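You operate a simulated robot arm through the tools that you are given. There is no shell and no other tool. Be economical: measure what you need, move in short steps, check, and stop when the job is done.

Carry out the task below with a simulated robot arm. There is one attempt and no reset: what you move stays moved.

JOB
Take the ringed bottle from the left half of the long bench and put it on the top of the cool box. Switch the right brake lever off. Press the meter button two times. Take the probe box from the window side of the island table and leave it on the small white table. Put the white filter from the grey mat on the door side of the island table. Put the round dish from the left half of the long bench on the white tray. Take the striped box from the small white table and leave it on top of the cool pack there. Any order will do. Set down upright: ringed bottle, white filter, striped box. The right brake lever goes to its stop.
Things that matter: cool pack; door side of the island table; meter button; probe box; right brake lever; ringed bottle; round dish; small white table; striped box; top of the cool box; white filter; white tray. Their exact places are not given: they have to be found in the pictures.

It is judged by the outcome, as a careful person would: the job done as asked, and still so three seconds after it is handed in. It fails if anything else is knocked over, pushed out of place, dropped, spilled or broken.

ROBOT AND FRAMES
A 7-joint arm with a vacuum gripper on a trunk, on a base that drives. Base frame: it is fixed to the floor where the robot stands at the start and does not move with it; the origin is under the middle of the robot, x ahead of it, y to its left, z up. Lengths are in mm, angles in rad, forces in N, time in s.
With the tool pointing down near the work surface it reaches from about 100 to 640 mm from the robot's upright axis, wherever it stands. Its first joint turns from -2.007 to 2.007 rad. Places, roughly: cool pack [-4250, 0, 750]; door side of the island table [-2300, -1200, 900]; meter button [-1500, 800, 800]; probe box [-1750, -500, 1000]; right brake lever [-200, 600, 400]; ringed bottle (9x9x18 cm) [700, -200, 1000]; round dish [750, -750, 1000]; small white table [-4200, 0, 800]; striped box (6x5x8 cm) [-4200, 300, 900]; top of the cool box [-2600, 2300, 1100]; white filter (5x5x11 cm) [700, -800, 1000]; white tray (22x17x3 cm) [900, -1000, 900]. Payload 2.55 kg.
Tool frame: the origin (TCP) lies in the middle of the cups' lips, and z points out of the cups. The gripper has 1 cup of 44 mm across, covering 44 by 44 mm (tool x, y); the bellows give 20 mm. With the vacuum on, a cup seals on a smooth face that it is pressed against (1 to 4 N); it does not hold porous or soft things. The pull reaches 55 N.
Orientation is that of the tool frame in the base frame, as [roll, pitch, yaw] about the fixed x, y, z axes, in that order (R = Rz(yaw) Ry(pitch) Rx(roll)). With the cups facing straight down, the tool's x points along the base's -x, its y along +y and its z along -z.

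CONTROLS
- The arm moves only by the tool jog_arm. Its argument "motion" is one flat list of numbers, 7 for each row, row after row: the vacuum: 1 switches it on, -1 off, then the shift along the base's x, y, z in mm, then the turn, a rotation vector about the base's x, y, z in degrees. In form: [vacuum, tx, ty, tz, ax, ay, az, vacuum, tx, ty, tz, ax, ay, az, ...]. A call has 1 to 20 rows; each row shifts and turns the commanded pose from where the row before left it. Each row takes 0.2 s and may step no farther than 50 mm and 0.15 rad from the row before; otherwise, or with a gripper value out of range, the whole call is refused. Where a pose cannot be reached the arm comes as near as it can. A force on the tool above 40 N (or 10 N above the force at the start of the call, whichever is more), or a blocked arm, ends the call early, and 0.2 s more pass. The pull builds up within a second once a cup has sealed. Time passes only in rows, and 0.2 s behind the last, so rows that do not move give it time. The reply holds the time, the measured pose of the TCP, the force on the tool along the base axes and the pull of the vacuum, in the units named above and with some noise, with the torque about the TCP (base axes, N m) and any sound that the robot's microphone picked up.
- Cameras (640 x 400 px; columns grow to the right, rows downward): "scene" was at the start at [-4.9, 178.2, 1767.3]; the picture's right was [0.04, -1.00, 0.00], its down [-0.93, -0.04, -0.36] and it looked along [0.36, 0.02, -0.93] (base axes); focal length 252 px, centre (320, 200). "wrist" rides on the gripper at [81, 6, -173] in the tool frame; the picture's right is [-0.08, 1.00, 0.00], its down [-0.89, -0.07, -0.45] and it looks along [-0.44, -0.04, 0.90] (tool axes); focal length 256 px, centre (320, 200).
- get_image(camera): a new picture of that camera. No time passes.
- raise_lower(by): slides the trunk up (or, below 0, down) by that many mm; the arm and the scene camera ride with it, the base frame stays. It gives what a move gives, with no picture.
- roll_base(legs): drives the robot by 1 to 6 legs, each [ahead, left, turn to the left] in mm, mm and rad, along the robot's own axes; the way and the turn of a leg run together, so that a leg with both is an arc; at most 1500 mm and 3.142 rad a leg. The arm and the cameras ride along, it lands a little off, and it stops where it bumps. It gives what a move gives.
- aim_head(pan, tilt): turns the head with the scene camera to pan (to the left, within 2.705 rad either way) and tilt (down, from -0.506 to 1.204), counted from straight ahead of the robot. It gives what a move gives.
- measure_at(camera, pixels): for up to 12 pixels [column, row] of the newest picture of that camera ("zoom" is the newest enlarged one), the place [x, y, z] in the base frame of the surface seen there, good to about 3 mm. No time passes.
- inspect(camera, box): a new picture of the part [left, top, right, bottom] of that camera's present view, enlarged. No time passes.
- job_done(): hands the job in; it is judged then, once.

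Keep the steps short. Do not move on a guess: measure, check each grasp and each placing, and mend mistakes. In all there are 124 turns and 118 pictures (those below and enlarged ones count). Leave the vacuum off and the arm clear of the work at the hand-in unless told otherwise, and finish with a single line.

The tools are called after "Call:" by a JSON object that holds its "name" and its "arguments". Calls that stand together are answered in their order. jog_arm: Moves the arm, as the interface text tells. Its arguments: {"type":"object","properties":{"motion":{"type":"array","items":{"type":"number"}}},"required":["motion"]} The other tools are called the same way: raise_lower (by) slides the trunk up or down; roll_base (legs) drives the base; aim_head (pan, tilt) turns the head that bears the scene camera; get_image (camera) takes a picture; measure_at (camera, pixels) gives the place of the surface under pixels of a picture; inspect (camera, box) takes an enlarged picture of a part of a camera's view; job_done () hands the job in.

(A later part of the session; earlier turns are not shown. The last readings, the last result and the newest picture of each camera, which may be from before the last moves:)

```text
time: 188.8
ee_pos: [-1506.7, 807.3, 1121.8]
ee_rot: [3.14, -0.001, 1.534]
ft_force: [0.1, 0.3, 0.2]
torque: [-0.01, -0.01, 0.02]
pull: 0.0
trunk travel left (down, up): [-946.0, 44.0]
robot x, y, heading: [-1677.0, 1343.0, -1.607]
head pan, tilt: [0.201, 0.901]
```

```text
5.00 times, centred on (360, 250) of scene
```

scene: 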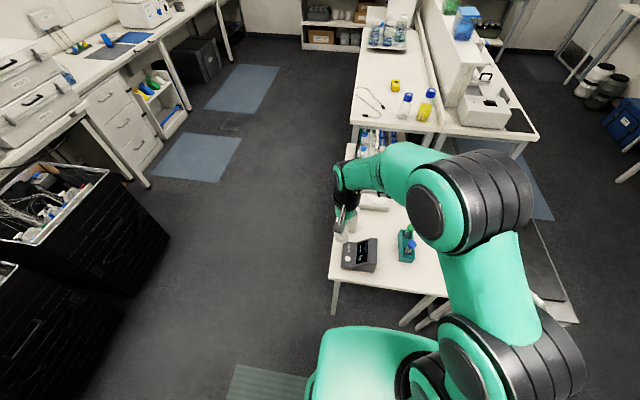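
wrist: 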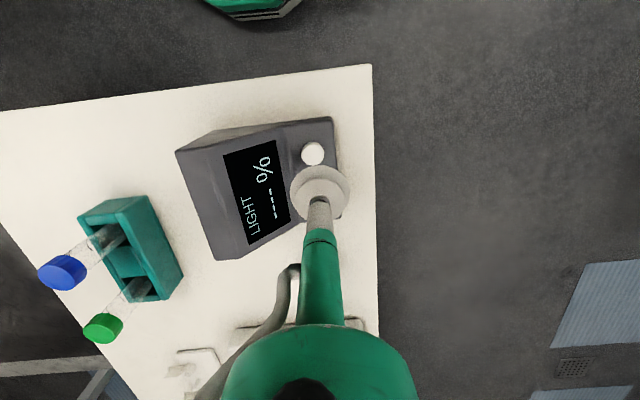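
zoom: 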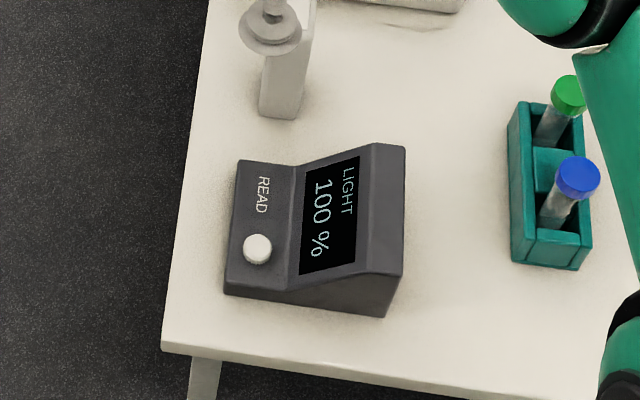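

Meter done. I draw the arm in, turn to face the bench/crates and drive to about (-850,620).

Call:
{"name": "jog_arm", "arguments": {"motion": [-1, 0, 45, 0, 0, 0, 0, -1, 0, 45, 0, 0, 0, 0, -1, 0, 45, 0, 0, 0, 0]}}

Call:
{"name": "roll_base", "arguments": {"legs": [[0, 0, 1.61], [800, 0, 0], [0, -650, 0]]}}

Call:
{"name": "aim_head", "arguments": {"pan": 0.1, "tilt": 0.9}}

Call:
{"name": "get_image", "arguments": {"camera": "scene"}}

```text
time: 189.7
ee_pos: [-1507.2, 943.0, 1123.0]
ee_rot: [3.139, 0.0, 1.534]
ft_force: [0.7, 0.6, -1.0]
torque: [-0.05, 0.01, 0.0]
pull: 0.0
trunk travel left (down, up): [-946.0, 44.0]
robot x, y, heading: [-1672.9, 1341.5, -1.619]
head pan, tilt: [0.201, 0.901]
```

```text
time: 201.0
ee_pos: [-494.9, 844.8, 1122.0]
ee_rot: [-3.14, -0.001, 3.116]
ft_force: [0.5, -0.4, 0.3]
torque: [0.01, 0.04, 0.03]
pull: 0.0
trunk travel left (down, up): [-946.0, 44.0]
robot x, y, heading: [-893.3, 671.9, -0.029]
head pan, tilt: [0.201, 0.901]
```

```text
time: 201.7
ee_pos: [-494.3, 845.2, 1122.0]
ee_rot: [-3.14, -0.001, 3.115]
ft_force: [-1.1, 0.3, 0.2]
torque: [0.0, 0.03, 0.0]
pull: 0.1
trunk travel left (down, up): [-946.0, 44.0]
robot x, y, heading: [-896.3, 673.8, -0.029]
head pan, tilt: [0.099, 0.901]
```

```text
55 pictures are left
```

scene: 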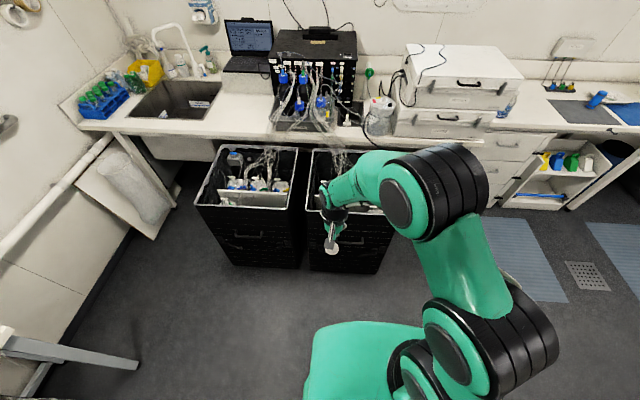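

I zoom on the right crate face.

Call:
{"name": "inspect", "arguments": {"camera": "scene", "box": [300, 200, 410, 280]}}

Call:
{"name": "measure_at", "arguments": {"camera": "zoom", "pixels": [[100, 100], [500, 100], [300, 330], [480, 330]]}}

Call:
{"name": "get_image", "arguments": {"camera": "wrist"}}

```text
5.00 times, centred on (355, 240) of scene
```

zoom: 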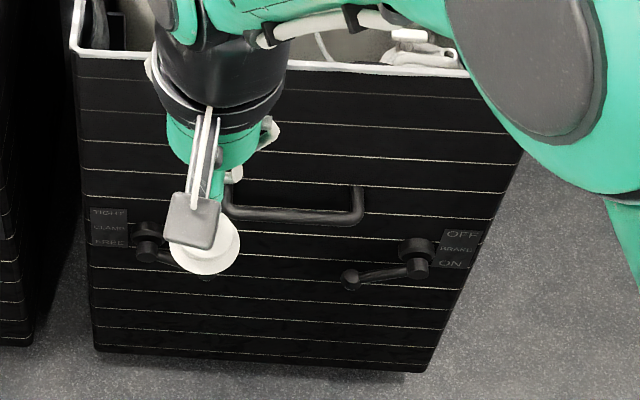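

```text
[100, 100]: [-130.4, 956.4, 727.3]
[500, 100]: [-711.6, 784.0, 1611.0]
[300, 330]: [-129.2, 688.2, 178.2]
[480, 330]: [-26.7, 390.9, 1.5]
```

```text
53 pictures are left
```

wrist: 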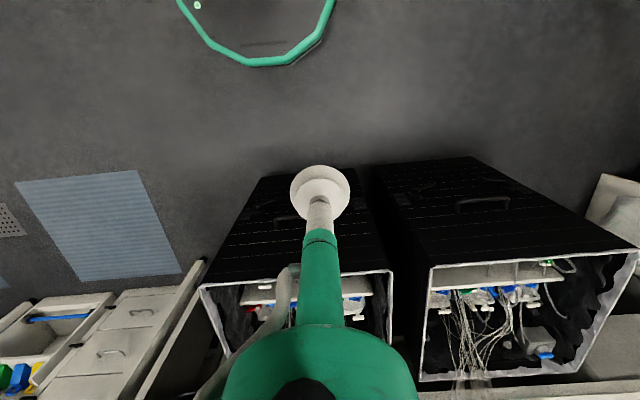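

The right crate has a clamp lever at left and the BRAKE lever at right, plate: OFF above, ON below; lever now points low (ON). I measure its knob and hub.

Call:
{"name": "measure_at", "arguments": {"camera": "zoom", "pixels": [[350, 279], [343, 280], [357, 276], [385, 272], [415, 264], [416, 244], [430, 255], [350, 290], [350, 271], [330, 260], [460, 237], [450, 264]]}}

```text
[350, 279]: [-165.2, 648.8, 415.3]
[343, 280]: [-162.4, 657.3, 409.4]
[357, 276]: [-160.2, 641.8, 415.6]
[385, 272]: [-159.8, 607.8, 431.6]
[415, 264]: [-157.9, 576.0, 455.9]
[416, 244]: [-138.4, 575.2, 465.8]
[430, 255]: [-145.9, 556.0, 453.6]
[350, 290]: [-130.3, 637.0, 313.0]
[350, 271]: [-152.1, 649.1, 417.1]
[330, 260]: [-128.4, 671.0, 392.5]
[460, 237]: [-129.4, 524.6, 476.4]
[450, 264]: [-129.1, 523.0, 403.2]
```

Knob at (-152, 649, 413), hub (y 572, z 455): lever must be lifted by ~26° either side, so knob goes up to z≈490+. I'll turn the tool to point at the crate (+x) and lift the knob from beneath with the cup's side. First rotate the tool up high while reaching out.

Call:
{"name": "jog_arm", "arguments": {"motion": [-1, 15, 0, 0, 0, -8.2, 0, -1, 15, 0, 0, 0, -8.2, 0, -1, 15, 0, 0, 0, -8.2, 0, -1, 15, 0, 0, 0, -8.2, 0, -1, 15, 0, 0, 0, -8.2, 0, -1, 15, 0, 0, 0, -8.2, 0, -1, 15, 0, 0, 0, -8.2, 0, -1, 15, 0, 0, 0, -8.2, 0, -1, 15, 0, 0, 0, -8.2, 0, -1, 10, 0, 0, 0, -8.2, 0, -1, 5, 0, 0, 0, -8, 0]}}

Call:
{"name": "get_image", "arguments": {"camera": "scene"}}

```text
time: 204.1
ee_pos: [-280.9, 860.2, 1168.3]
ee_rot: [3.023, 1.354, 3.028]
ft_force: [0.1, -0.3, -0.5]
torque: [0.01, 0.0, -0.01]
pull: 0.0
out of reach, approached as far as the arm can: row 9, 10, 11
trunk travel left (down, up): [-946.0, 44.0]
robot x, y, heading: [-894.1, 669.9, -0.03]
head pan, tilt: [0.099, 0.901]
```

```text
52 pictures are left
```

scene: 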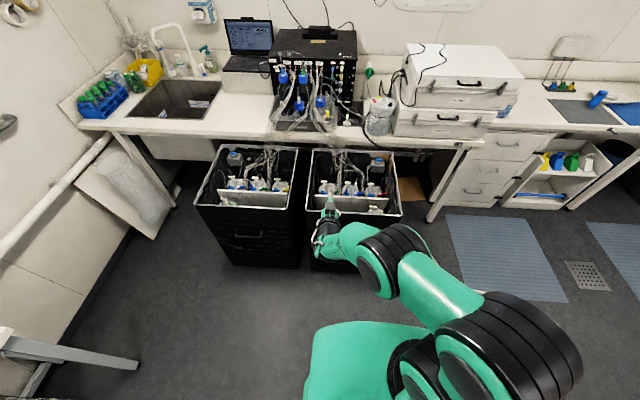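

The full 90° is past reach here; about 75° is enough. I relax the turn a little.

Call:
{"name": "jog_arm", "arguments": {"motion": [-1, -10, 0, 0, 0, 6, 0, -1, -10, 0, 0, 0, 6, 0, -1, 0, 0, 0, 0, 3, 0, -1, 0, 0, 0, 0, 0, 0]}}

```text
time: 205.1
ee_pos: [-303.4, 859.6, 1170.6]
ee_rot: [3.084, 1.133, 3.08]
ft_force: [-0.6, 0.4, 0.6]
torque: [0.01, -0.01, 0.01]
pull: 0.0
trunk travel left (down, up): [-946.0, 44.0]
robot x, y, heading: [-895.8, 672.2, -0.026]
head pan, tilt: [0.099, 0.901]
```

Now 65° pitched at full stretch. I pull in, lower, and tilt again by 12°.

Call:
{"name": "jog_arm", "arguments": {"motion": [-1, -30, -20, -30, 0, 0, 0, -1, -30, -20, -30, 0, 0, 0, -1, -30, -20, -30, 0, -4, 0, -1, -20, 0, -20, 0, -4, 0, -1, 0, 0, 0, 0, -4, 0]}}

```text
time: 206.3
ee_pos: [-370.4, 815.1, 1101.0]
ee_rot: [3.076, 1.156, 3.075]
ft_force: [0.2, 0.1, 0.1]
torque: [-0.02, -0.01, -0.01]
pull: 0.0
out of reach, approached as far as the arm can: row 3, 4, 5
trunk travel left (down, up): [-946.0, 44.0]
robot x, y, heading: [-895.1, 674.2, -0.033]
head pan, tilt: [0.099, 0.901]
```

The wrist allows about 66°; good enough (upper lip leads). I lower the trunk 730 mm here, away from the crate, then look.

Call:
{"name": "raise_lower", "arguments": {"by": -500}}

Call:
{"name": "raise_lower", "arguments": {"by": -235}}

Call:
{"name": "aim_head", "arguments": {"pan": 0.1, "tilt": 0.6}}

Call:
{"name": "get_image", "arguments": {"camera": "scene"}}

Call:
{"name": "get_image", "arguments": {"camera": "wrist"}}

```text
refused: -500 is not a number from -400 to 400
```

```text
time: 208.8
ee_pos: [-369.9, 811.8, 867.4]
ee_rot: [3.076, 1.157, 3.077]
ft_force: [-0.4, 0.1, 0.0]
torque: [0.04, 0.0, -0.01]
pull: 0.1
trunk travel left (down, up): [-711.0, 279.0]
robot x, y, heading: [-896.3, 673.7, -0.028]
head pan, tilt: [0.099, 0.901]
```

```text
time: 209.6
ee_pos: [-369.2, 813.3, 867.2]
ee_rot: [3.075, 1.156, 3.075]
ft_force: [-0.7, -0.4, 0.1]
torque: [0.02, 0.01, 0.01]
pull: 0.1
trunk travel left (down, up): [-711.0, 279.0]
robot x, y, heading: [-897.8, 673.1, -0.032]
head pan, tilt: [0.099, 0.6]
```

```text
51 pictures are left
```

scene: 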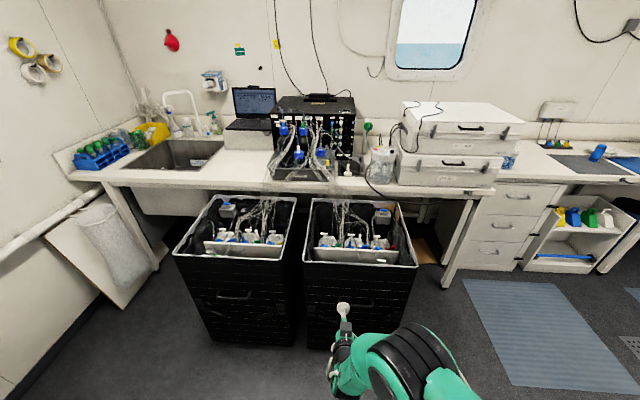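

```text
50 pictures are left
```

wrist: 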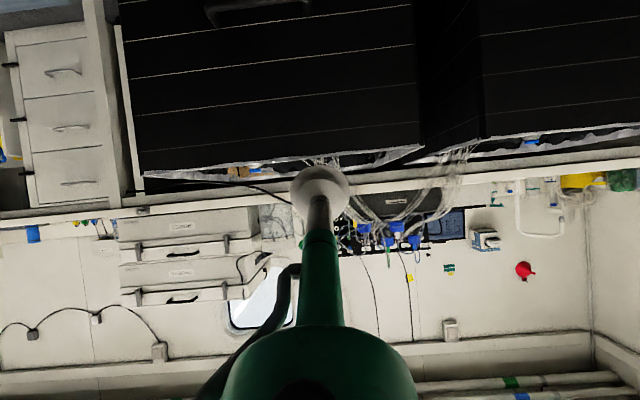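

Lower further and shift right, still 240 mm off the crate.

Call:
{"name": "raise_lower", "arguments": {"by": -400}}

Call:
{"name": "raise_lower", "arguments": {"by": -103}}

Call:
{"name": "roll_base", "arguments": {"legs": [[0, -170, 0.03]]}}

Call:
{"name": "get_image", "arguments": {"camera": "wrist"}}

Call:
{"name": "aim_head", "arguments": {"pan": 0.2, "tilt": 0.6}}

Call:
{"name": "get_image", "arguments": {"camera": "scene"}}

```text
time: 213.4
ee_pos: [-369.2, 812.5, 467.1]
ee_rot: [3.074, 1.157, 3.074]
ft_force: [0.6, -0.3, 0.3]
torque: [0.0, 0.03, 0.01]
pull: 0.1
trunk travel left (down, up): [-311.0, 679.0]
robot x, y, heading: [-896.6, 672.6, -0.027]
head pan, tilt: [0.099, 0.6]
```

```text
time: 214.8
ee_pos: [-370.0, 813.2, 363.2]
ee_rot: [3.076, 1.159, 3.077]
ft_force: [-0.9, 0.1, -0.3]
torque: [0.02, -0.01, -0.02]
pull: 0.2
trunk travel left (down, up): [-208.0, 782.0]
robot x, y, heading: [-897.3, 673.6, -0.035]
head pan, tilt: [0.099, 0.6]
```

```text
time: 216.2
ee_pos: [-377.0, 659.6, 363.8]
ee_rot: [3.075, 1.157, 3.103]
ft_force: [0.1, 0.3, 0.2]
torque: [0.01, 0.02, -0.03]
pull: 0.0
trunk travel left (down, up): [-208.0, 782.0]
robot x, y, heading: [-897.3, 504.2, 0.001]
head pan, tilt: [0.099, 0.6]
```

```text
49 pictures are left
```

wrist: 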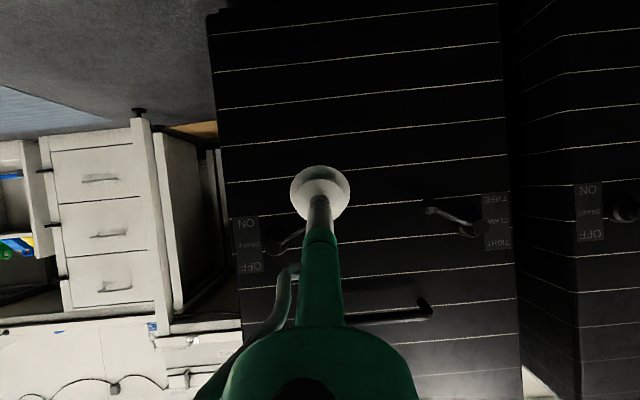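

```text
time: 216.9
ee_pos: [-376.7, 659.4, 363.8]
ee_rot: [3.075, 1.156, 3.103]
ft_force: [0.1, 0.1, -0.8]
torque: [-0.01, 0.03, -0.01]
pull: 0.1
trunk travel left (down, up): [-208.0, 782.0]
robot x, y, heading: [-894.9, 501.3, -0.001]
head pan, tilt: [0.201, 0.6]
```

```text
48 pictures are left
```

scene: 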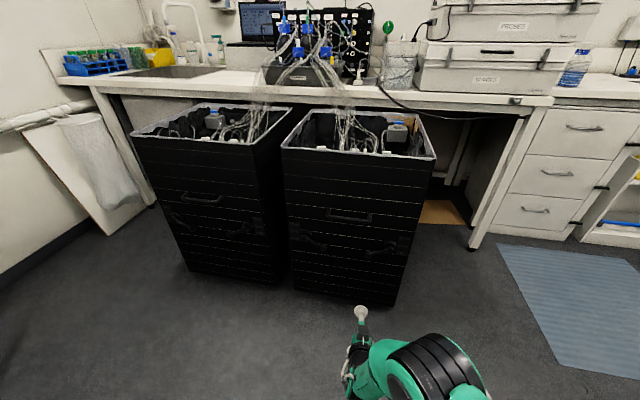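

Zoom on both brake levers for a clear view and measures.

Call:
{"name": "inspect", "arguments": {"camera": "scene", "box": [150, 180, 430, 300]}}

Call:
{"name": "inspect", "arguments": {"camera": "scene", "box": [340, 220, 430, 270]}}

Call:
{"name": "measure_at", "arguments": {"camera": "zoom", "pixels": [[220, 215], [200, 230], [320, 200], [400, 180], [450, 160]]}}

```text
2.29 times, centred on (290, 240) of scene
```

zoom: 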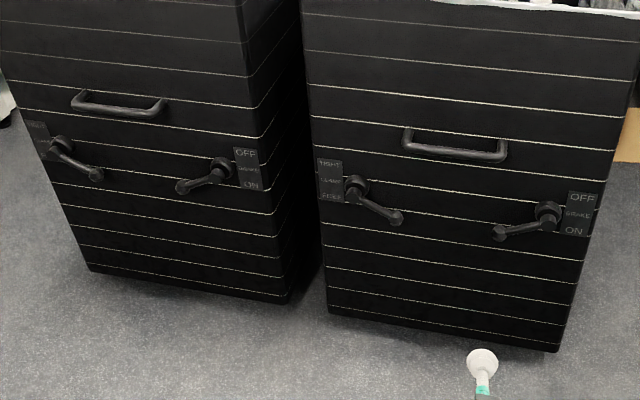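

```text
7.11 times, centred on (385, 245) of scene
```

zoom: 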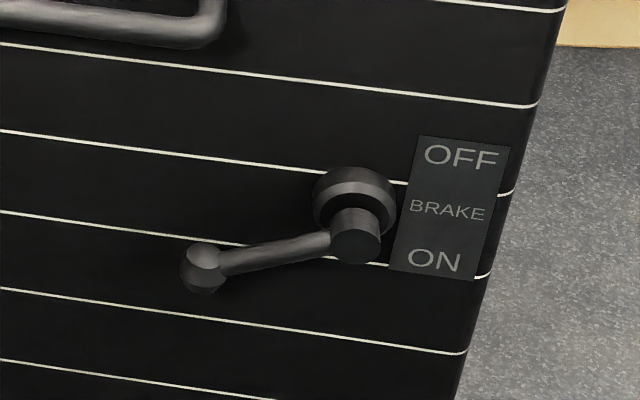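

```text
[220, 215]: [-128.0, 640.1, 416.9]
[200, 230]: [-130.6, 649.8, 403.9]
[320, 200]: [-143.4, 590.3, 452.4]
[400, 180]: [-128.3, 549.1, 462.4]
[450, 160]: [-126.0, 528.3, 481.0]
```

Call:
{"name": "measure_at", "arguments": {"camera": "zoom", "pixels": [[203, 265], [203, 248], [203, 288], [185, 268], [225, 262], [280, 252], [355, 238], [350, 185]]}}

```text
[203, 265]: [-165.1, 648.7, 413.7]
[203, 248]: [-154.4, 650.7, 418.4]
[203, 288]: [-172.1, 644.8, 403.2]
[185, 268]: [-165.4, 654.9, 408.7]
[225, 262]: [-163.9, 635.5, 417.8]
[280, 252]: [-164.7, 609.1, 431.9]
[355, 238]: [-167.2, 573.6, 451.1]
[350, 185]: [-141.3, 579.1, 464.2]
```

Knob centre ≈(-160,647,411), radius ≈11; tool top is at ≈384, below it. I drive ahead 190.

Call:
{"name": "roll_base", "arguments": {"legs": [[185, 0, 0]]}}

Call:
{"name": "inspect", "arguments": {"camera": "scene", "box": [300, 240, 480, 370]}}

```text
time: 218.4
ee_pos: [-193.7, 659.4, 364.3]
ee_rot: [3.076, 1.157, 3.105]
ft_force: [0.2, 0.3, -0.4]
torque: [0.01, 0.0, 0.01]
pull: 0.0
trunk travel left (down, up): [-208.0, 782.0]
robot x, y, heading: [-711.7, 501.6, -0.001]
head pan, tilt: [0.201, 0.6]
```

```text
3.08 times, centred on (390, 305) of scene
```

zoom: 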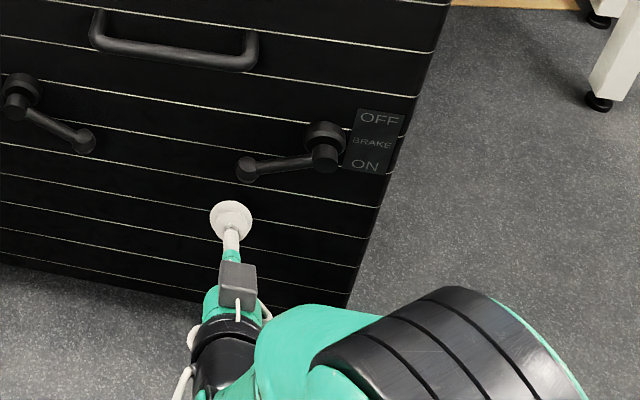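

Under the lever. I move in to x≈-157, y≈646, then lift a first 20 mm.

Call:
{"name": "jog_arm", "arguments": {"motion": [-1, 19, -7, 0, 0, 0, 0, -1, 18, -6, 0, 0, 0, 0, -1, 0, 0, 8, 0, 0, 0, -1, 0, 0, 6, 0, 0, 0, -1, 0, 0, 6, 0, 0, 0]}}

Call:
{"name": "inspect", "arguments": {"camera": "scene", "box": [300, 240, 480, 370]}}

```text
time: 219.6
ee_pos: [-155.7, 647.7, 381.8]
ee_rot: [3.08, 1.156, 3.11]
ft_force: [-1.6, -0.8, -2.6]
torque: [0.02, -0.03, -0.02]
pull: 0.0
trunk travel left (down, up): [-208.0, 782.0]
robot x, y, heading: [-710.7, 503.2, -0.002]
head pan, tilt: [0.201, 0.6]
```

```text
3.08 times, centred on (390, 305) of scene
```

zoom: 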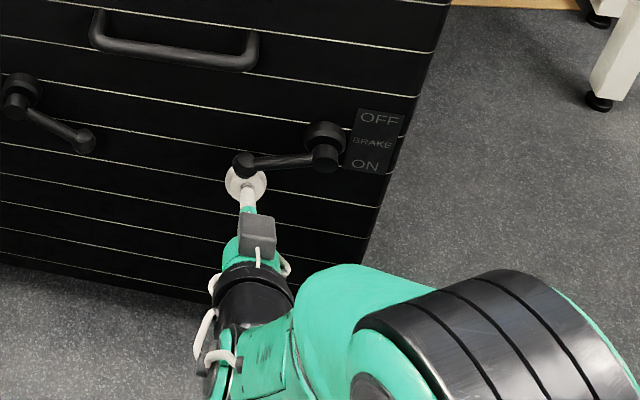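

Knob rests on the cup and is beginning to rise. Lift on in small rows.

Call:
{"name": "jog_arm", "arguments": {"motion": [-1, 0, 0, 8, 0, 0, 0, -1, 0, 1, 8, 0, 0, 0, -1, 0, 1, 8, 0, 0, 0, -1, 0, 1, 8, 0, 0, 0, -1, 0, 0, 8, 0, 0, 0]}}

Call:
{"name": "inspect", "arguments": {"camera": "scene", "box": [300, 220, 480, 350]}}

```text
time: 220.8
ee_pos: [-155.6, 649.3, 423.3]
ee_rot: [3.073, 1.156, 3.102]
ft_force: [0.6, -0.8, -0.9]
torque: [0.03, 0.0, 0.01]
pull: 0.0
trunk travel left (down, up): [-208.0, 782.0]
robot x, y, heading: [-713.2, 501.8, -0.004]
head pan, tilt: [0.201, 0.6]
```

```text
3.08 times, centred on (390, 285) of scene
```

zoom: 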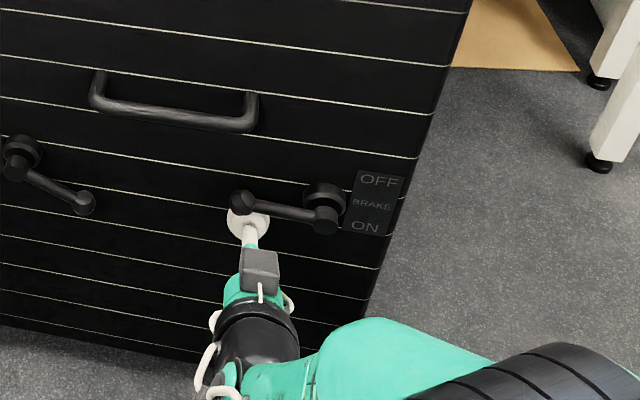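

The lever is rising. Continue, smaller steps, watching the force.

Call:
{"name": "jog_arm", "arguments": {"motion": [-1, 0, 0, 8, 0, 0, 0, -1, 0, -1, 8, 0, 0, 0, -1, 0, -1, 6, 0, 0, 0, -1, 0, -1, 6, 0, 0, 0]}}

Call:
{"name": "jog_arm", "arguments": {"motion": [-1, 0, -1, 5, 0, 0, 0, -1, 0, -1, 5, 0, 0, 0]}}

Call:
{"name": "inspect", "arguments": {"camera": "scene", "box": [300, 220, 480, 350]}}

```text
time: 221.8
ee_pos: [-156.2, 646.6, 448.0]
ee_rot: [3.082, 1.149, 3.109]
ft_force: [-1.0, -0.9, -0.4]
torque: [0.0, 0.02, -0.01]
pull: 0.2
trunk travel left (down, up): [-208.0, 782.0]
robot x, y, heading: [-711.7, 502.3, -0.001]
head pan, tilt: [0.201, 0.6]
```

```text
time: 222.4
ee_pos: [-156.4, 644.8, 455.6]
ee_rot: [3.081, 1.146, 3.11]
ft_force: [-2.3, 1.4, -5.1]
torque: [-0.04, -0.11, -0.02]
pull: 0.1
trunk travel left (down, up): [-208.0, 782.0]
robot x, y, heading: [-716.2, 501.4, -0.005]
head pan, tilt: [0.201, 0.6]
```

```text
3.08 times, centred on (390, 285) of scene
```

zoom: 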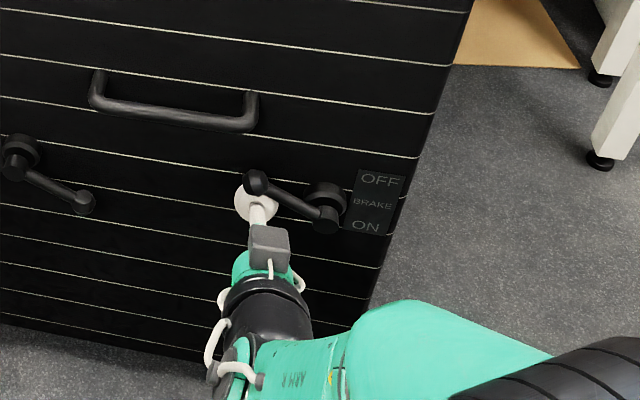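

Force grows (−5 N): near the stop. A little more.

Call:
{"name": "jog_arm", "arguments": {"motion": [-1, 0, 0, 3, 0, 0, 0, -1, 0, 0, 3, 0, 0, 0]}}

Call:
{"name": "measure_at", "arguments": {"camera": "zoom", "pixels": [[255, 183], [290, 203], [325, 220]]}}

```text
time: 223.0
ee_pos: [-159.3, 643.5, 458.3]
ee_rot: [3.086, 1.139, 3.112]
ft_force: [-3.0, 0.2, -21.7]
torque: [-0.03, -0.18, 0.0]
pull: 0.2
trunk travel left (down, up): [-208.0, 782.0]
robot x, y, heading: [-719.0, 502.8, 0.002]
head pan, tilt: [0.201, 0.6]
```

```text
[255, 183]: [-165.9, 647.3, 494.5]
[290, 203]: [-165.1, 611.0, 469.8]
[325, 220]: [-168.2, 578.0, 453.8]
```

It is at the stop (22 N, knob z≈494). I lower off, pull back, and look.

Call:
{"name": "jog_arm", "arguments": {"motion": [-1, 0, 0, -8, 0, 0, 0, -1, 0, 0, -20, 0, 0, 0, -1, 0, 0, -30, 0, 0, 0, -1, -25, 0, 0, 0, 0, 0, -1, -25, 0, 0, 0, 0, 0]}}

Call:
{"name": "roll_base", "arguments": {"legs": [[-300, 0, 0]]}}

Call:
{"name": "inspect", "arguments": {"camera": "scene", "box": [290, 180, 450, 290]}}

```text
time: 224.2
ee_pos: [-205.4, 644.4, 408.1]
ee_rot: [3.077, 1.157, 3.105]
ft_force: [-0.1, 0.1, 0.5]
torque: [-0.01, 0.0, 0.01]
pull: 0.0
trunk travel left (down, up): [-208.0, 782.0]
robot x, y, heading: [-712.2, 501.3, -0.006]
head pan, tilt: [0.201, 0.6]
```

```text
time: 226.2
ee_pos: [-501.6, 644.6, 410.7]
ee_rot: [3.075, 1.155, 3.106]
ft_force: [0.1, -0.3, -0.6]
torque: [0.03, -0.02, 0.01]
pull: 0.1
trunk travel left (down, up): [-208.0, 782.0]
robot x, y, heading: [-1009.2, 502.7, -0.003]
head pan, tilt: [0.201, 0.6]
```

```text
3.64 times, centred on (370, 235) of scene
```

zoom: 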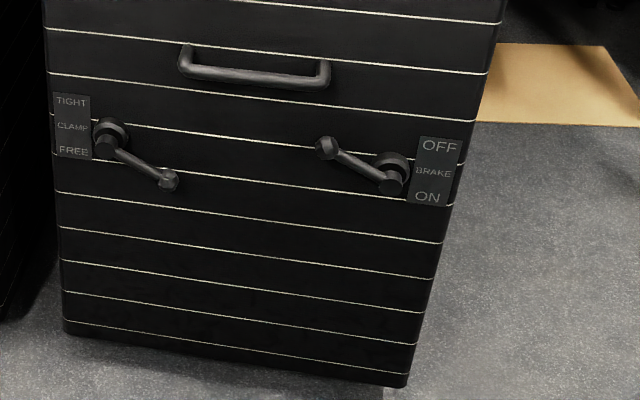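

Lever is at OFF. I raise the trunk and turn the tool back down.

Call:
{"name": "raise_lower", "arguments": {"by": 400}}

Call:
{"name": "raise_lower", "arguments": {"by": 340}}

Call:
{"name": "jog_arm", "arguments": {"motion": [-1, 0, 0, 0, 0, 8.3, 0, -1, 0, 0, 0, 0, 8.3, 0, -1, -10, 0, 0, 0, 8.3, 0, -1, -10, 0, 0, 0, 8.3, 0, -1, -10, 0, 0, 0, 8.3, 0, -1, -10, 0, 0, 0, 8.3, 0, -1, -10, 0, 0, 0, 8.3, 0, -1, -10, 0, 0, 0, 8.2, 0]}}

```text
time: 230.1
ee_pos: [-502.7, 644.4, 809.4]
ee_rot: [3.076, 1.155, 3.105]
ft_force: [-0.3, -0.2, 0.2]
torque: [0.01, -0.02, 0.01]
pull: 0.2
trunk travel left (down, up): [-608.0, 382.0]
robot x, y, heading: [-1008.4, 501.2, -0.001]
head pan, tilt: [0.201, 0.6]
```

```text
time: 233.4
ee_pos: [-502.3, 644.6, 1149.6]
ee_rot: [3.075, 1.158, 3.104]
ft_force: [-0.4, -0.2, 0.7]
torque: [0.0, 0.03, 0.02]
pull: 0.1
trunk travel left (down, up): [-948.0, 42.0]
robot x, y, heading: [-1009.2, 503.1, 0.002]
head pan, tilt: [0.201, 0.6]
```

```text
time: 235.2
ee_pos: [-560.5, 646.8, 1149.0]
ee_rot: [3.111, -0.006, 3.128]
ft_force: [-0.7, 0.6, 0.6]
torque: [-0.01, 0.02, 0.01]
pull: 0.1
trunk travel left (down, up): [-948.0, 42.0]
robot x, y, heading: [-1010.0, 500.4, -0.001]
head pan, tilt: [0.201, 0.6]
```

Small residual tilt; I correct it, then drive to the bottle, stopping short at ≈(150,-470).

Call:
{"name": "jog_arm", "arguments": {"motion": [-1, -30, -30, 0, -1.75, -0.3, 0.75, -1, -30, -30, 0, 0, 0, 0]}}

Call:
{"name": "roll_base", "arguments": {"legs": [[0, -970, 0], [1160, 0, 0]]}}

Call:
{"name": "aim_head", "arguments": {"pan": 0.3, "tilt": 0.9}}

Call:
{"name": "get_image", "arguments": {"camera": "scene"}}

Call:
{"name": "get_image", "arguments": {"camera": "wrist"}}

```text
time: 235.8
ee_pos: [-622.6, 583.3, 1150.8]
ee_rot: [3.139, 0.005, 3.14]
ft_force: [-0.2, -0.9, 0.0]
torque: [0.01, -0.02, 0.02]
pull: 0.1
trunk travel left (down, up): [-948.0, 42.0]
robot x, y, heading: [-1007.8, 504.9, -0.001]
head pan, tilt: [0.201, 0.6]
```

```text
time: 246.4
ee_pos: [567.2, -366.5, 1149.8]
ee_rot: [3.139, 0.005, -3.14]
ft_force: [0.2, 0.3, 0.8]
torque: [0.0, -0.02, -0.01]
pull: 0.1
trunk travel left (down, up): [-948.0, 42.0]
robot x, y, heading: [178.1, -452.1, 0.004]
head pan, tilt: [0.201, 0.6]
```

```text
time: 247.2
ee_pos: [568.6, -366.0, 1149.5]
ee_rot: [3.14, 0.004, -3.139]
ft_force: [-0.6, -1.2, -0.3]
torque: [0.02, -0.01, 0.0]
pull: 0.0
trunk travel left (down, up): [-948.0, 42.0]
robot x, y, heading: [174.9, -448.7, 0.004]
head pan, tilt: [0.3, 0.901]
```

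```text
40 pictures are left
```

scene: 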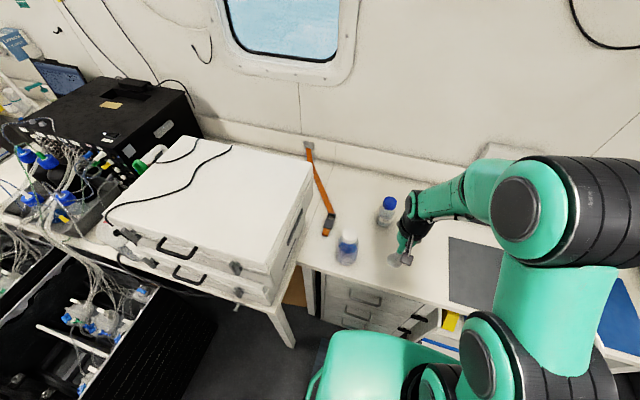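

```text
39 pictures are left
```

wrist: 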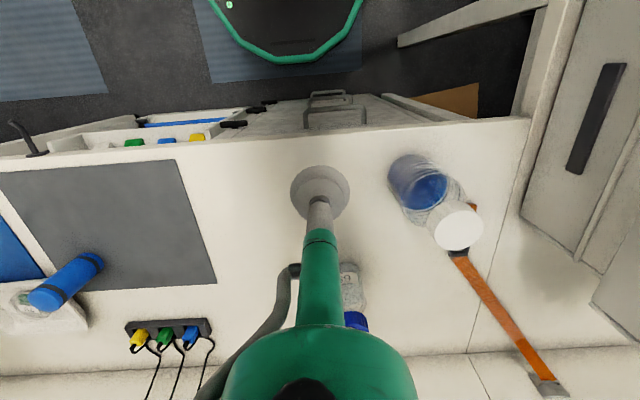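

Cap at wrist (458,225). Measure cap edges and the case.

Call:
{"name": "measure_at", "arguments": {"camera": "wrist", "pixels": [[458, 225], [436, 226], [480, 225], [458, 207], [458, 243], [560, 250], [525, 200]]}}

```text
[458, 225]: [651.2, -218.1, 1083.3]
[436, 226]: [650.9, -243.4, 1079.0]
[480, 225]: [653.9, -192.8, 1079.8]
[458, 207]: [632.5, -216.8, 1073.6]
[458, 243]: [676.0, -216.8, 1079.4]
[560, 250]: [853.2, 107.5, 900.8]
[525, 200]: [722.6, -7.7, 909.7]
```

Cap centre (654,-218), top 1080. Move over it and down to 1095.

Call:
{"name": "jog_arm", "arguments": {"motion": [-1, 21.5, 37, 0, 0, 0, 0, -1, 21.5, 37, 0, 0, 0, 0, -1, 21.5, 37, 0, 0, 0, 0, -1, 21.5, 37, 0, 0, 0, 0, -1, 0, 0, -30, 0, 0, 0, -1, 0, 0, -24, 0, 0, 0]}}

Call:
{"name": "inspect", "arguments": {"camera": "wrist", "box": [240, 100, 400, 240]}}

```text
time: 248.6
ee_pos: [652.8, -215.8, 1094.4]
ee_rot: [3.142, 0.005, -3.14]
ft_force: [0.1, -0.4, 0.3]
torque: [-0.02, -0.01, 0.02]
pull: 0.1
trunk travel left (down, up): [-948.0, 42.0]
robot x, y, heading: [179.7, -452.8, 0.005]
head pan, tilt: [0.3, 0.901]
```

```text
2.86 times, centred on (320, 170) of wrist
```

zoom: 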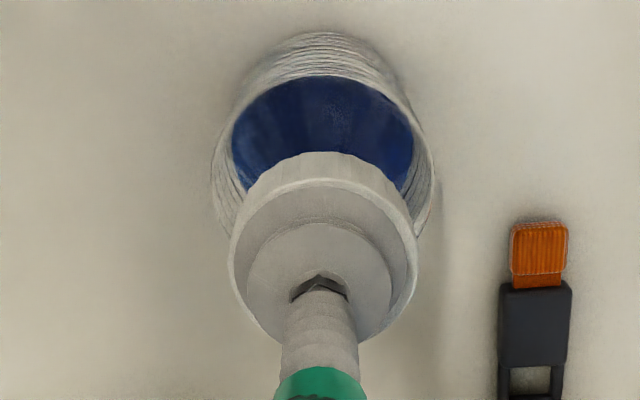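

Well centred. Touch with vacuum on.

Call:
{"name": "jog_arm", "arguments": {"motion": [1, 0, -1, -8, 0, 0, 0, 1, 0, 0, -6, 0, 0, 0, 1, 0, 0, -3, 0, 0, 0, 1, 0, 0, 0, 0, 0, 0, 1, 0, 0, 0, 0, 0, 0]}}

```text
time: 249.8
ee_pos: [653.1, -219.6, 1078.4]
ee_rot: [3.139, 0.006, -3.141]
ft_force: [-0.9, -0.1, 0.0]
torque: [0.03, 0.07, -0.06]
pull: 54.6
trunk travel left (down, up): [-948.0, 42.0]
robot x, y, heading: [180.0, -449.5, 0.001]
head pan, tilt: [0.3, 0.901]
```

Sealed. Lift gently, draw back.

Call:
{"name": "jog_arm", "arguments": {"motion": [1, 0, 0, 10, 0, 0, 0, 1, 0, 0, 20, 0, 0, 0, 1, 0, 0, 25, 0, 0, 0, 1, -20, -20, 20, 0, 0, 0, 1, -30, -25, 10, 0, 0, 0, 1, -35, -30, 0, 0, 0, 0, 1, -35, -30, 0, 0, 0, 0]}}

Call:
{"name": "raise_lower", "arguments": {"by": 40}}

Call:
{"name": "get_image", "arguments": {"camera": "wrist"}}

```text
time: 251.4
ee_pos: [531.6, -327.3, 1161.4]
ee_rot: [3.14, 0.008, -3.141]
ft_force: [-0.4, 0.2, -6.0]
torque: [0.06, -0.05, -0.01]
pull: 55.1
trunk travel left (down, up): [-948.0, 42.0]
robot x, y, heading: [176.0, -451.1, 0.001]
head pan, tilt: [0.3, 0.901]
```

```text
time: 252.2
ee_pos: [534.4, -325.6, 1200.5]
ee_rot: [3.14, 0.006, -3.14]
ft_force: [0.4, 0.4, -6.4]
torque: [0.01, -0.01, -0.01]
pull: 55.3
trunk travel left (down, up): [-988.0, 2.0]
robot x, y, heading: [180.7, -449.6, 0.003]
head pan, tilt: [0.3, 0.901]
```

```text
37 pictures are left
```

wrist: 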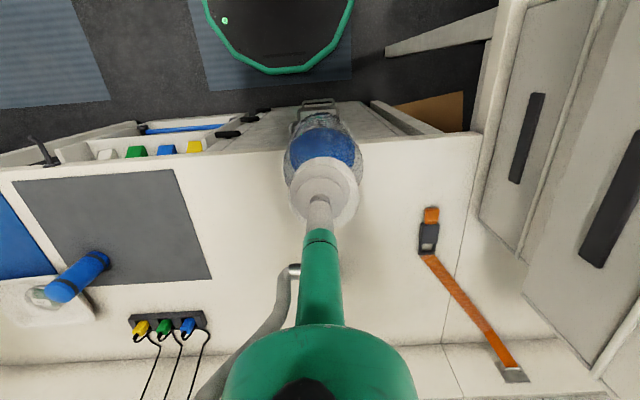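

Held (6 N weight). Drive to the cool box: back, left along the lane, turn to face the wall bench, go sideways.

Call:
{"name": "roll_base", "arguments": {"legs": [[-1000, 0, 0], [0, 1400, 0], [0, 420, 0], [0, 0, 1.5708], [0, 1400, 0], [0, 380, 0]]}}

Call:
{"name": "aim_head", "arguments": {"pan": 0.25, "tilt": 0.85}}

Call:
{"name": "get_image", "arguments": {"camera": "scene"}}

Call:
{"name": "get_image", "arguments": {"camera": "wrist"}}

```text
time: 278.6
ee_pos: [-2734.5, 1704.6, 1200.0]
ee_rot: [3.14, 0.006, -1.545]
ft_force: [-0.6, 0.2, -5.8]
torque: [0.01, 0.0, 0.01]
pull: 54.7
trunk travel left (down, up): [-988.0, 2.0]
robot x, y, heading: [-2604.1, 1352.4, 1.6]
head pan, tilt: [0.3, 0.901]
```

```text
time: 279.2
ee_pos: [-2734.2, 1704.7, 1200.4]
ee_rot: [3.141, 0.003, -1.544]
ft_force: [-0.4, 0.1, -6.0]
torque: [0.02, 0.0, 0.0]
pull: 54.7
trunk travel left (down, up): [-988.0, 2.0]
robot x, y, heading: [-2601.2, 1355.2, 1.595]
head pan, tilt: [0.25, 0.85]
```

```text
36 pictures are left
```

scene: 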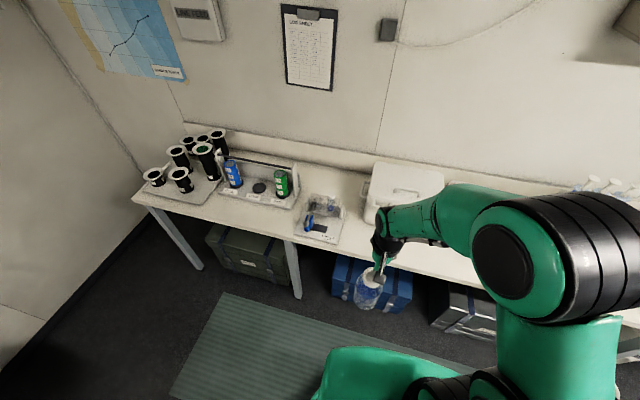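

```text
35 pictures are left
```

wrist: 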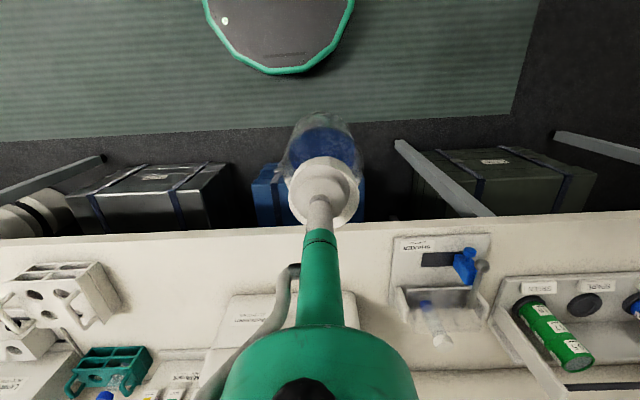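

Measure the cool box's lid in both views.

Call:
{"name": "measure_at", "arguments": {"camera": "wrist", "pixels": [[240, 300], [232, 340], [250, 320], [350, 300], [355, 315], [230, 298], [150, 240], [400, 235], [90, 195], [220, 175], [340, 190]]}}

Call:
{"name": "measure_at", "arguments": {"camera": "scene", "pixels": [[380, 175], [400, 180], [430, 175], [370, 200], [390, 165], [440, 170], [365, 220], [400, 195]]}}

Call:
{"name": "inspect", "arguments": {"camera": "scene", "box": [340, 140, 470, 240]}}

```text
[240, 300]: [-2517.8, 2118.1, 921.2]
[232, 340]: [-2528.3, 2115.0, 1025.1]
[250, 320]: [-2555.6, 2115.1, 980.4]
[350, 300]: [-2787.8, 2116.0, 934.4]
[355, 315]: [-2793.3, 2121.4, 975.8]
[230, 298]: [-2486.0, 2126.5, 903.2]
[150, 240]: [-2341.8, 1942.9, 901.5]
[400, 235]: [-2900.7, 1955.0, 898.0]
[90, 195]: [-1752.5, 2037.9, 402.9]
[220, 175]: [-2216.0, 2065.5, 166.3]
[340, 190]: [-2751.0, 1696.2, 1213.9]
```

```text
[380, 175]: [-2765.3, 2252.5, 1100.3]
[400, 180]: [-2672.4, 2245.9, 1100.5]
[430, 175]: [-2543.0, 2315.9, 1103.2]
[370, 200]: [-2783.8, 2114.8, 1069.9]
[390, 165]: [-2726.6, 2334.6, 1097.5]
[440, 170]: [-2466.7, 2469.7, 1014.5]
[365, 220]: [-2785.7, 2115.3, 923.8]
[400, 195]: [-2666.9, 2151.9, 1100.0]
```

```text
4.00 times, centred on (405, 190) of scene
```

zoom: 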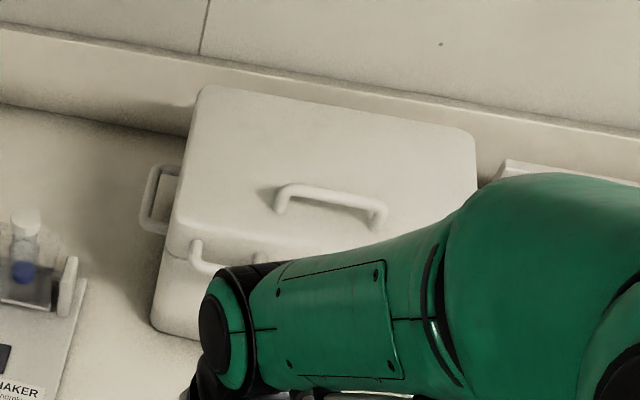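

Lid top z=1100 with a handle in the middle. I measure the handle feet and lid edges in the zoom.

Call:
{"name": "measure_at", "arguments": {"camera": "zoom", "pixels": [[280, 212], [378, 228], [290, 188], [370, 203], [260, 250], [190, 215], [300, 250], [440, 190], [470, 160], [330, 120], [215, 100], [200, 245]]}}

```text
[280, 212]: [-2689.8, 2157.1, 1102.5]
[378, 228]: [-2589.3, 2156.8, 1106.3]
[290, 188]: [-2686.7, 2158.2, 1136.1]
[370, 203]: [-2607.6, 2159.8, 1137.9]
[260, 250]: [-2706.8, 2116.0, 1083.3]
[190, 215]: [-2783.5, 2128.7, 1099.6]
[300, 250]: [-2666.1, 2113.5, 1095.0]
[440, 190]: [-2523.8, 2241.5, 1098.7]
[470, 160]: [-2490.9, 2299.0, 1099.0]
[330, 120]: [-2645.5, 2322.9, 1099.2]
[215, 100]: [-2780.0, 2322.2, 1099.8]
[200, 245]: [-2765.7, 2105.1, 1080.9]
```

Handle is at y≈2157. Free spot: (-2740,2203), left-behind the handle. It needs TCP ≈1280, so the base must go partly under the bench. I measure what is under there.

Call:
{"name": "measure_at", "arguments": {"camera": "wrist", "pixels": [[262, 205], [275, 175], [362, 195], [258, 185], [400, 145], [430, 185], [450, 205], [430, 165], [100, 157], [40, 185], [210, 170], [220, 215]]}}

Call:
{"name": "measure_at", "arguments": {"camera": "scene", "pixels": [[335, 290], [345, 275], [400, 300], [405, 280], [298, 296], [290, 250], [335, 262], [440, 322], [440, 300]]}}

```text
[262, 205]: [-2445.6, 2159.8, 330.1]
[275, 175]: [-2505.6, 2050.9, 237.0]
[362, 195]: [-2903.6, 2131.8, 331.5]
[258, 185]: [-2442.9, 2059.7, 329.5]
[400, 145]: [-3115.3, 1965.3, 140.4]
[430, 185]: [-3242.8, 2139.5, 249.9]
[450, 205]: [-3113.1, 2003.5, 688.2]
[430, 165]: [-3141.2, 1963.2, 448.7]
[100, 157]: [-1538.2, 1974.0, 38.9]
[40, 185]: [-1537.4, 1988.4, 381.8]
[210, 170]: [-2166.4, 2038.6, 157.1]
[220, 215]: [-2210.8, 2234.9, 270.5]
```

```text
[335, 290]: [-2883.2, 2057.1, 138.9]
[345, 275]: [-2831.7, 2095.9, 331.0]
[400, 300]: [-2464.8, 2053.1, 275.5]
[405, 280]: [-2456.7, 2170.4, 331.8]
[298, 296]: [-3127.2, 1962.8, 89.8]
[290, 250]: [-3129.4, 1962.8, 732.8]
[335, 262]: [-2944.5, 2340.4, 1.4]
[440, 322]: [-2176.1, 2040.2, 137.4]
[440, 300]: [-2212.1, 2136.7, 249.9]
```

Case front at y≈2050, legs far: I can stand at y≈1735. First raise the arm to z≈1305.

Call:
{"name": "jog_arm", "arguments": {"motion": [1, 0, 0, 20, 0, 0, 0, 1, 0, 0, 30, 0, 0, 0, 1, 0, 0, 30, 0, 0, 0, 1, 0, 0, 25, 0, 0, 0]}}

Call:
{"name": "roll_base", "arguments": {"legs": [[375, 50, -0.02]]}}

Call:
{"name": "get_image", "arguments": {"camera": "wrist"}}

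```text
time: 280.2
ee_pos: [-2735.2, 1707.3, 1306.2]
ee_rot: [3.14, 0.004, -1.544]
ft_force: [-0.5, 0.3, -6.4]
torque: [0.04, 0.01, -0.01]
pull: 55.0
trunk travel left (down, up): [-988.0, 2.0]
robot x, y, heading: [-2600.0, 1357.9, 1.6]
head pan, tilt: [0.25, 0.85]
```

```text
time: 282.6
ee_pos: [-2779.8, 2085.2, 1305.8]
ee_rot: [3.141, 0.005, -1.574]
ft_force: [0.8, 0.1, -5.7]
torque: [0.02, 0.03, 0.03]
pull: 54.6
trunk travel left (down, up): [-988.0, 2.0]
robot x, y, heading: [-2656.9, 1730.2, 1.569]
head pan, tilt: [0.25, 0.85]
```

```text
33 pictures are left
```

wrist: 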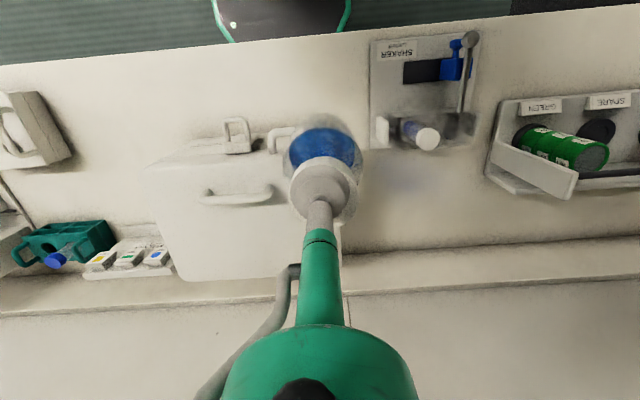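

Measure lid and handle here precisely.

Call:
{"name": "measure_at", "arguments": {"camera": "wrist", "pixels": [[272, 192], [272, 187], [205, 195], [240, 200], [340, 240], [338, 255], [345, 245], [290, 260], [230, 270], [285, 240], [180, 275], [270, 155]]}}

```text
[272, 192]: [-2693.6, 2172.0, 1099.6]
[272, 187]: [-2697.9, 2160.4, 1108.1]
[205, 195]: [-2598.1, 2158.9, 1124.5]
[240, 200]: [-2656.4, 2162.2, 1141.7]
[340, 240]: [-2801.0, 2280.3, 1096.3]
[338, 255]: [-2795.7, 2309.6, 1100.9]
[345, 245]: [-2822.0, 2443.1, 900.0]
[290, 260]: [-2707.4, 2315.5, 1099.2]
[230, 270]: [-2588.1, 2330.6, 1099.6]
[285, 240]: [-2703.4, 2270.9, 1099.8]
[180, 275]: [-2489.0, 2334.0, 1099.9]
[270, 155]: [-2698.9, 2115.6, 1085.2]
```

Target spot (-2742,2212). I drive 25 mm nearer, then go past the handle on its left.

Call:
{"name": "roll_base", "arguments": {"legs": [[28, 0, 0]]}}

Call:
{"name": "jog_arm", "arguments": {"motion": [1, 2, 20, -5, 0, 0, 0, 1, 2, 25, -5, 0, 0, 0, 1, 2, 25, 0, 0, 0, 0, 1, 5, 20, 0, 0, 0, 0]}}

```text
time: 283.5
ee_pos: [-2779.8, 2108.5, 1308.3]
ee_rot: [-3.141, 0.007, -1.574]
ft_force: [0.2, 0.1, -6.5]
torque: [0.06, -0.01, -0.01]
pull: 55.1
trunk travel left (down, up): [-988.0, 2.0]
robot x, y, heading: [-2656.7, 1757.5, 1.57]
head pan, tilt: [0.25, 0.85]
```

```text
time: 284.5
ee_pos: [-2768.4, 2203.7, 1296.7]
ee_rot: [-3.142, 0.003, -1.576]
ft_force: [-0.4, 0.5, -6.0]
torque: [0.02, 0.01, 0.05]
pull: 54.3
trunk travel left (down, up): [-988.0, 2.0]
robot x, y, heading: [-2656.6, 1757.2, 1.57]
head pan, tilt: [0.25, 0.85]
```

Call:
{"name": "jog_arm", "arguments": {"motion": [1, 13, 6, 0, 0, 0, 0, 1, 13, 5, -3, 0, 0, 0, 1, 0, 0, -6, 0, 0, 0]}}

Call:
{"name": "inspect", "arguments": {"camera": "wrist", "box": [180, 60, 480, 300]}}

Call:
{"name": "get_image", "arguments": {"camera": "scene"}}

```text
time: 285.3
ee_pos: [-2743.6, 2213.2, 1287.0]
ee_rot: [-3.141, 0.004, -1.575]
ft_force: [-0.6, 0.0, -5.7]
torque: [0.05, -0.04, 0.03]
pull: 55.2
trunk travel left (down, up): [-988.0, 2.0]
robot x, y, heading: [-2659.0, 1754.8, 1.57]
head pan, tilt: [0.25, 0.85]
```

```text
1.67 times, centred on (330, 180) of wrist
```

zoom: 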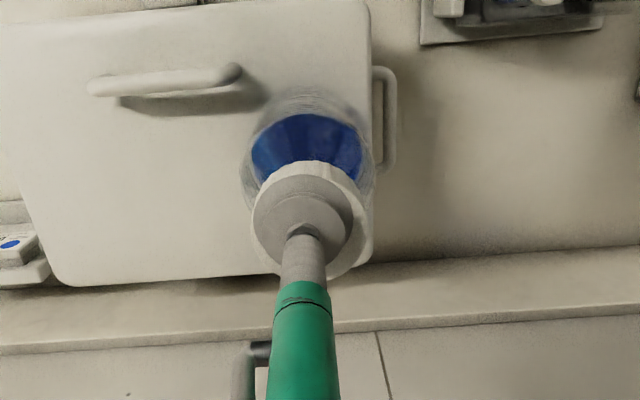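

```text
31 pictures are left
```

scene: 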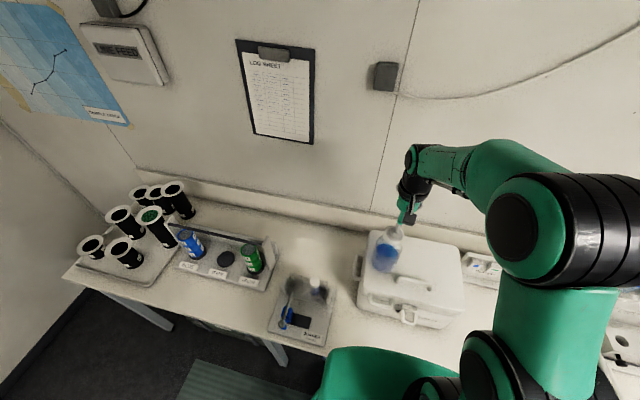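

Near the lid's left edge; I shift 14 mm right and 12 mm back for margin, then lower.

Call:
{"name": "jog_arm", "arguments": {"motion": [1, 7, 12, 0, 0, 0, 0, 1, 7, 2, 0, 0, 0, 0, 1, 0, 0, -5, 0, 0, 0, 1, 0, 0, -3, 0, 0, 0]}}

Call:
{"name": "jog_arm", "arguments": {"motion": [1, 0, 0, -2, 0, 0, 0, 1, 0, 0, -1, 0, 0, 0]}}

```text
time: 286.3
ee_pos: [-2729.2, 2227.4, 1279.8]
ee_rot: [3.141, 0.008, -1.575]
ft_force: [0.8, -0.9, 1.1]
torque: [0.09, 0.07, 0.03]
pull: 55.0
trunk travel left (down, up): [-988.0, 2.0]
robot x, y, heading: [-2655.2, 1755.0, 1.576]
head pan, tilt: [0.25, 0.85]
```

```text
time: 286.9
ee_pos: [-2729.1, 2228.3, 1278.6]
ee_rot: [3.14, 0.01, -1.574]
ft_force: [1.2, -2.4, 14.8]
torque: [0.02, 0.16, 0.02]
pull: 55.0
trunk travel left (down, up): [-988.0, 2.0]
robot x, y, heading: [-2657.4, 1754.4, 1.569]
head pan, tilt: [0.25, 0.85]
```

Down (15 N). Ease up, release, rise and draw back toward the robot.

Call:
{"name": "jog_arm", "arguments": {"motion": [-1, 0, 0, 1.5, 0, 0, 0, -1, 0, 0, 0, 0, 0, 0, -1, 0, 0, 0, 0, 0, 0, -1, 0, 0, 4, 0, 0, 0, -1, 0, 0, 8, 0, 0, 0, -1, 0, 0, 8, 0, 0, 0]}}

Call:
{"name": "jog_arm", "arguments": {"motion": [-1, 0, -15, 10, 0, 0, 0, -1, 0, -25, 15, 0, 0, 0, -1, 0, -40, 0, 0, 0, 0, -1, 0, -40, 0, 0, 0, 0]}}

Call:
{"name": "get_image", "arguments": {"camera": "wrist"}}

```text
time: 288.3
ee_pos: [-2728.6, 2228.4, 1297.5]
ee_rot: [3.141, 0.003, -1.573]
ft_force: [0.6, 0.0, 0.9]
torque: [-0.02, 0.0, -0.01]
pull: 0.0
trunk travel left (down, up): [-988.0, 2.0]
robot x, y, heading: [-2655.0, 1756.2, 1.569]
head pan, tilt: [0.25, 0.85]
```

```text
time: 289.3
ee_pos: [-2727.5, 2100.9, 1316.3]
ee_rot: [3.141, 0.006, -1.574]
ft_force: [0.0, -0.7, 0.1]
torque: [0.06, 0.0, 0.02]
pull: 0.2
out of reach, approached as far as the arm can: row 2
trunk travel left (down, up): [-988.0, 2.0]
robot x, y, heading: [-2658.9, 1753.7, 1.565]
head pan, tilt: [0.25, 0.85]
```

```text
30 pictures are left
```

wrist: 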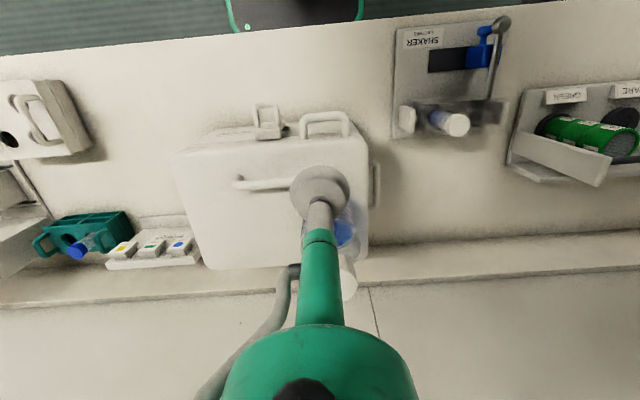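

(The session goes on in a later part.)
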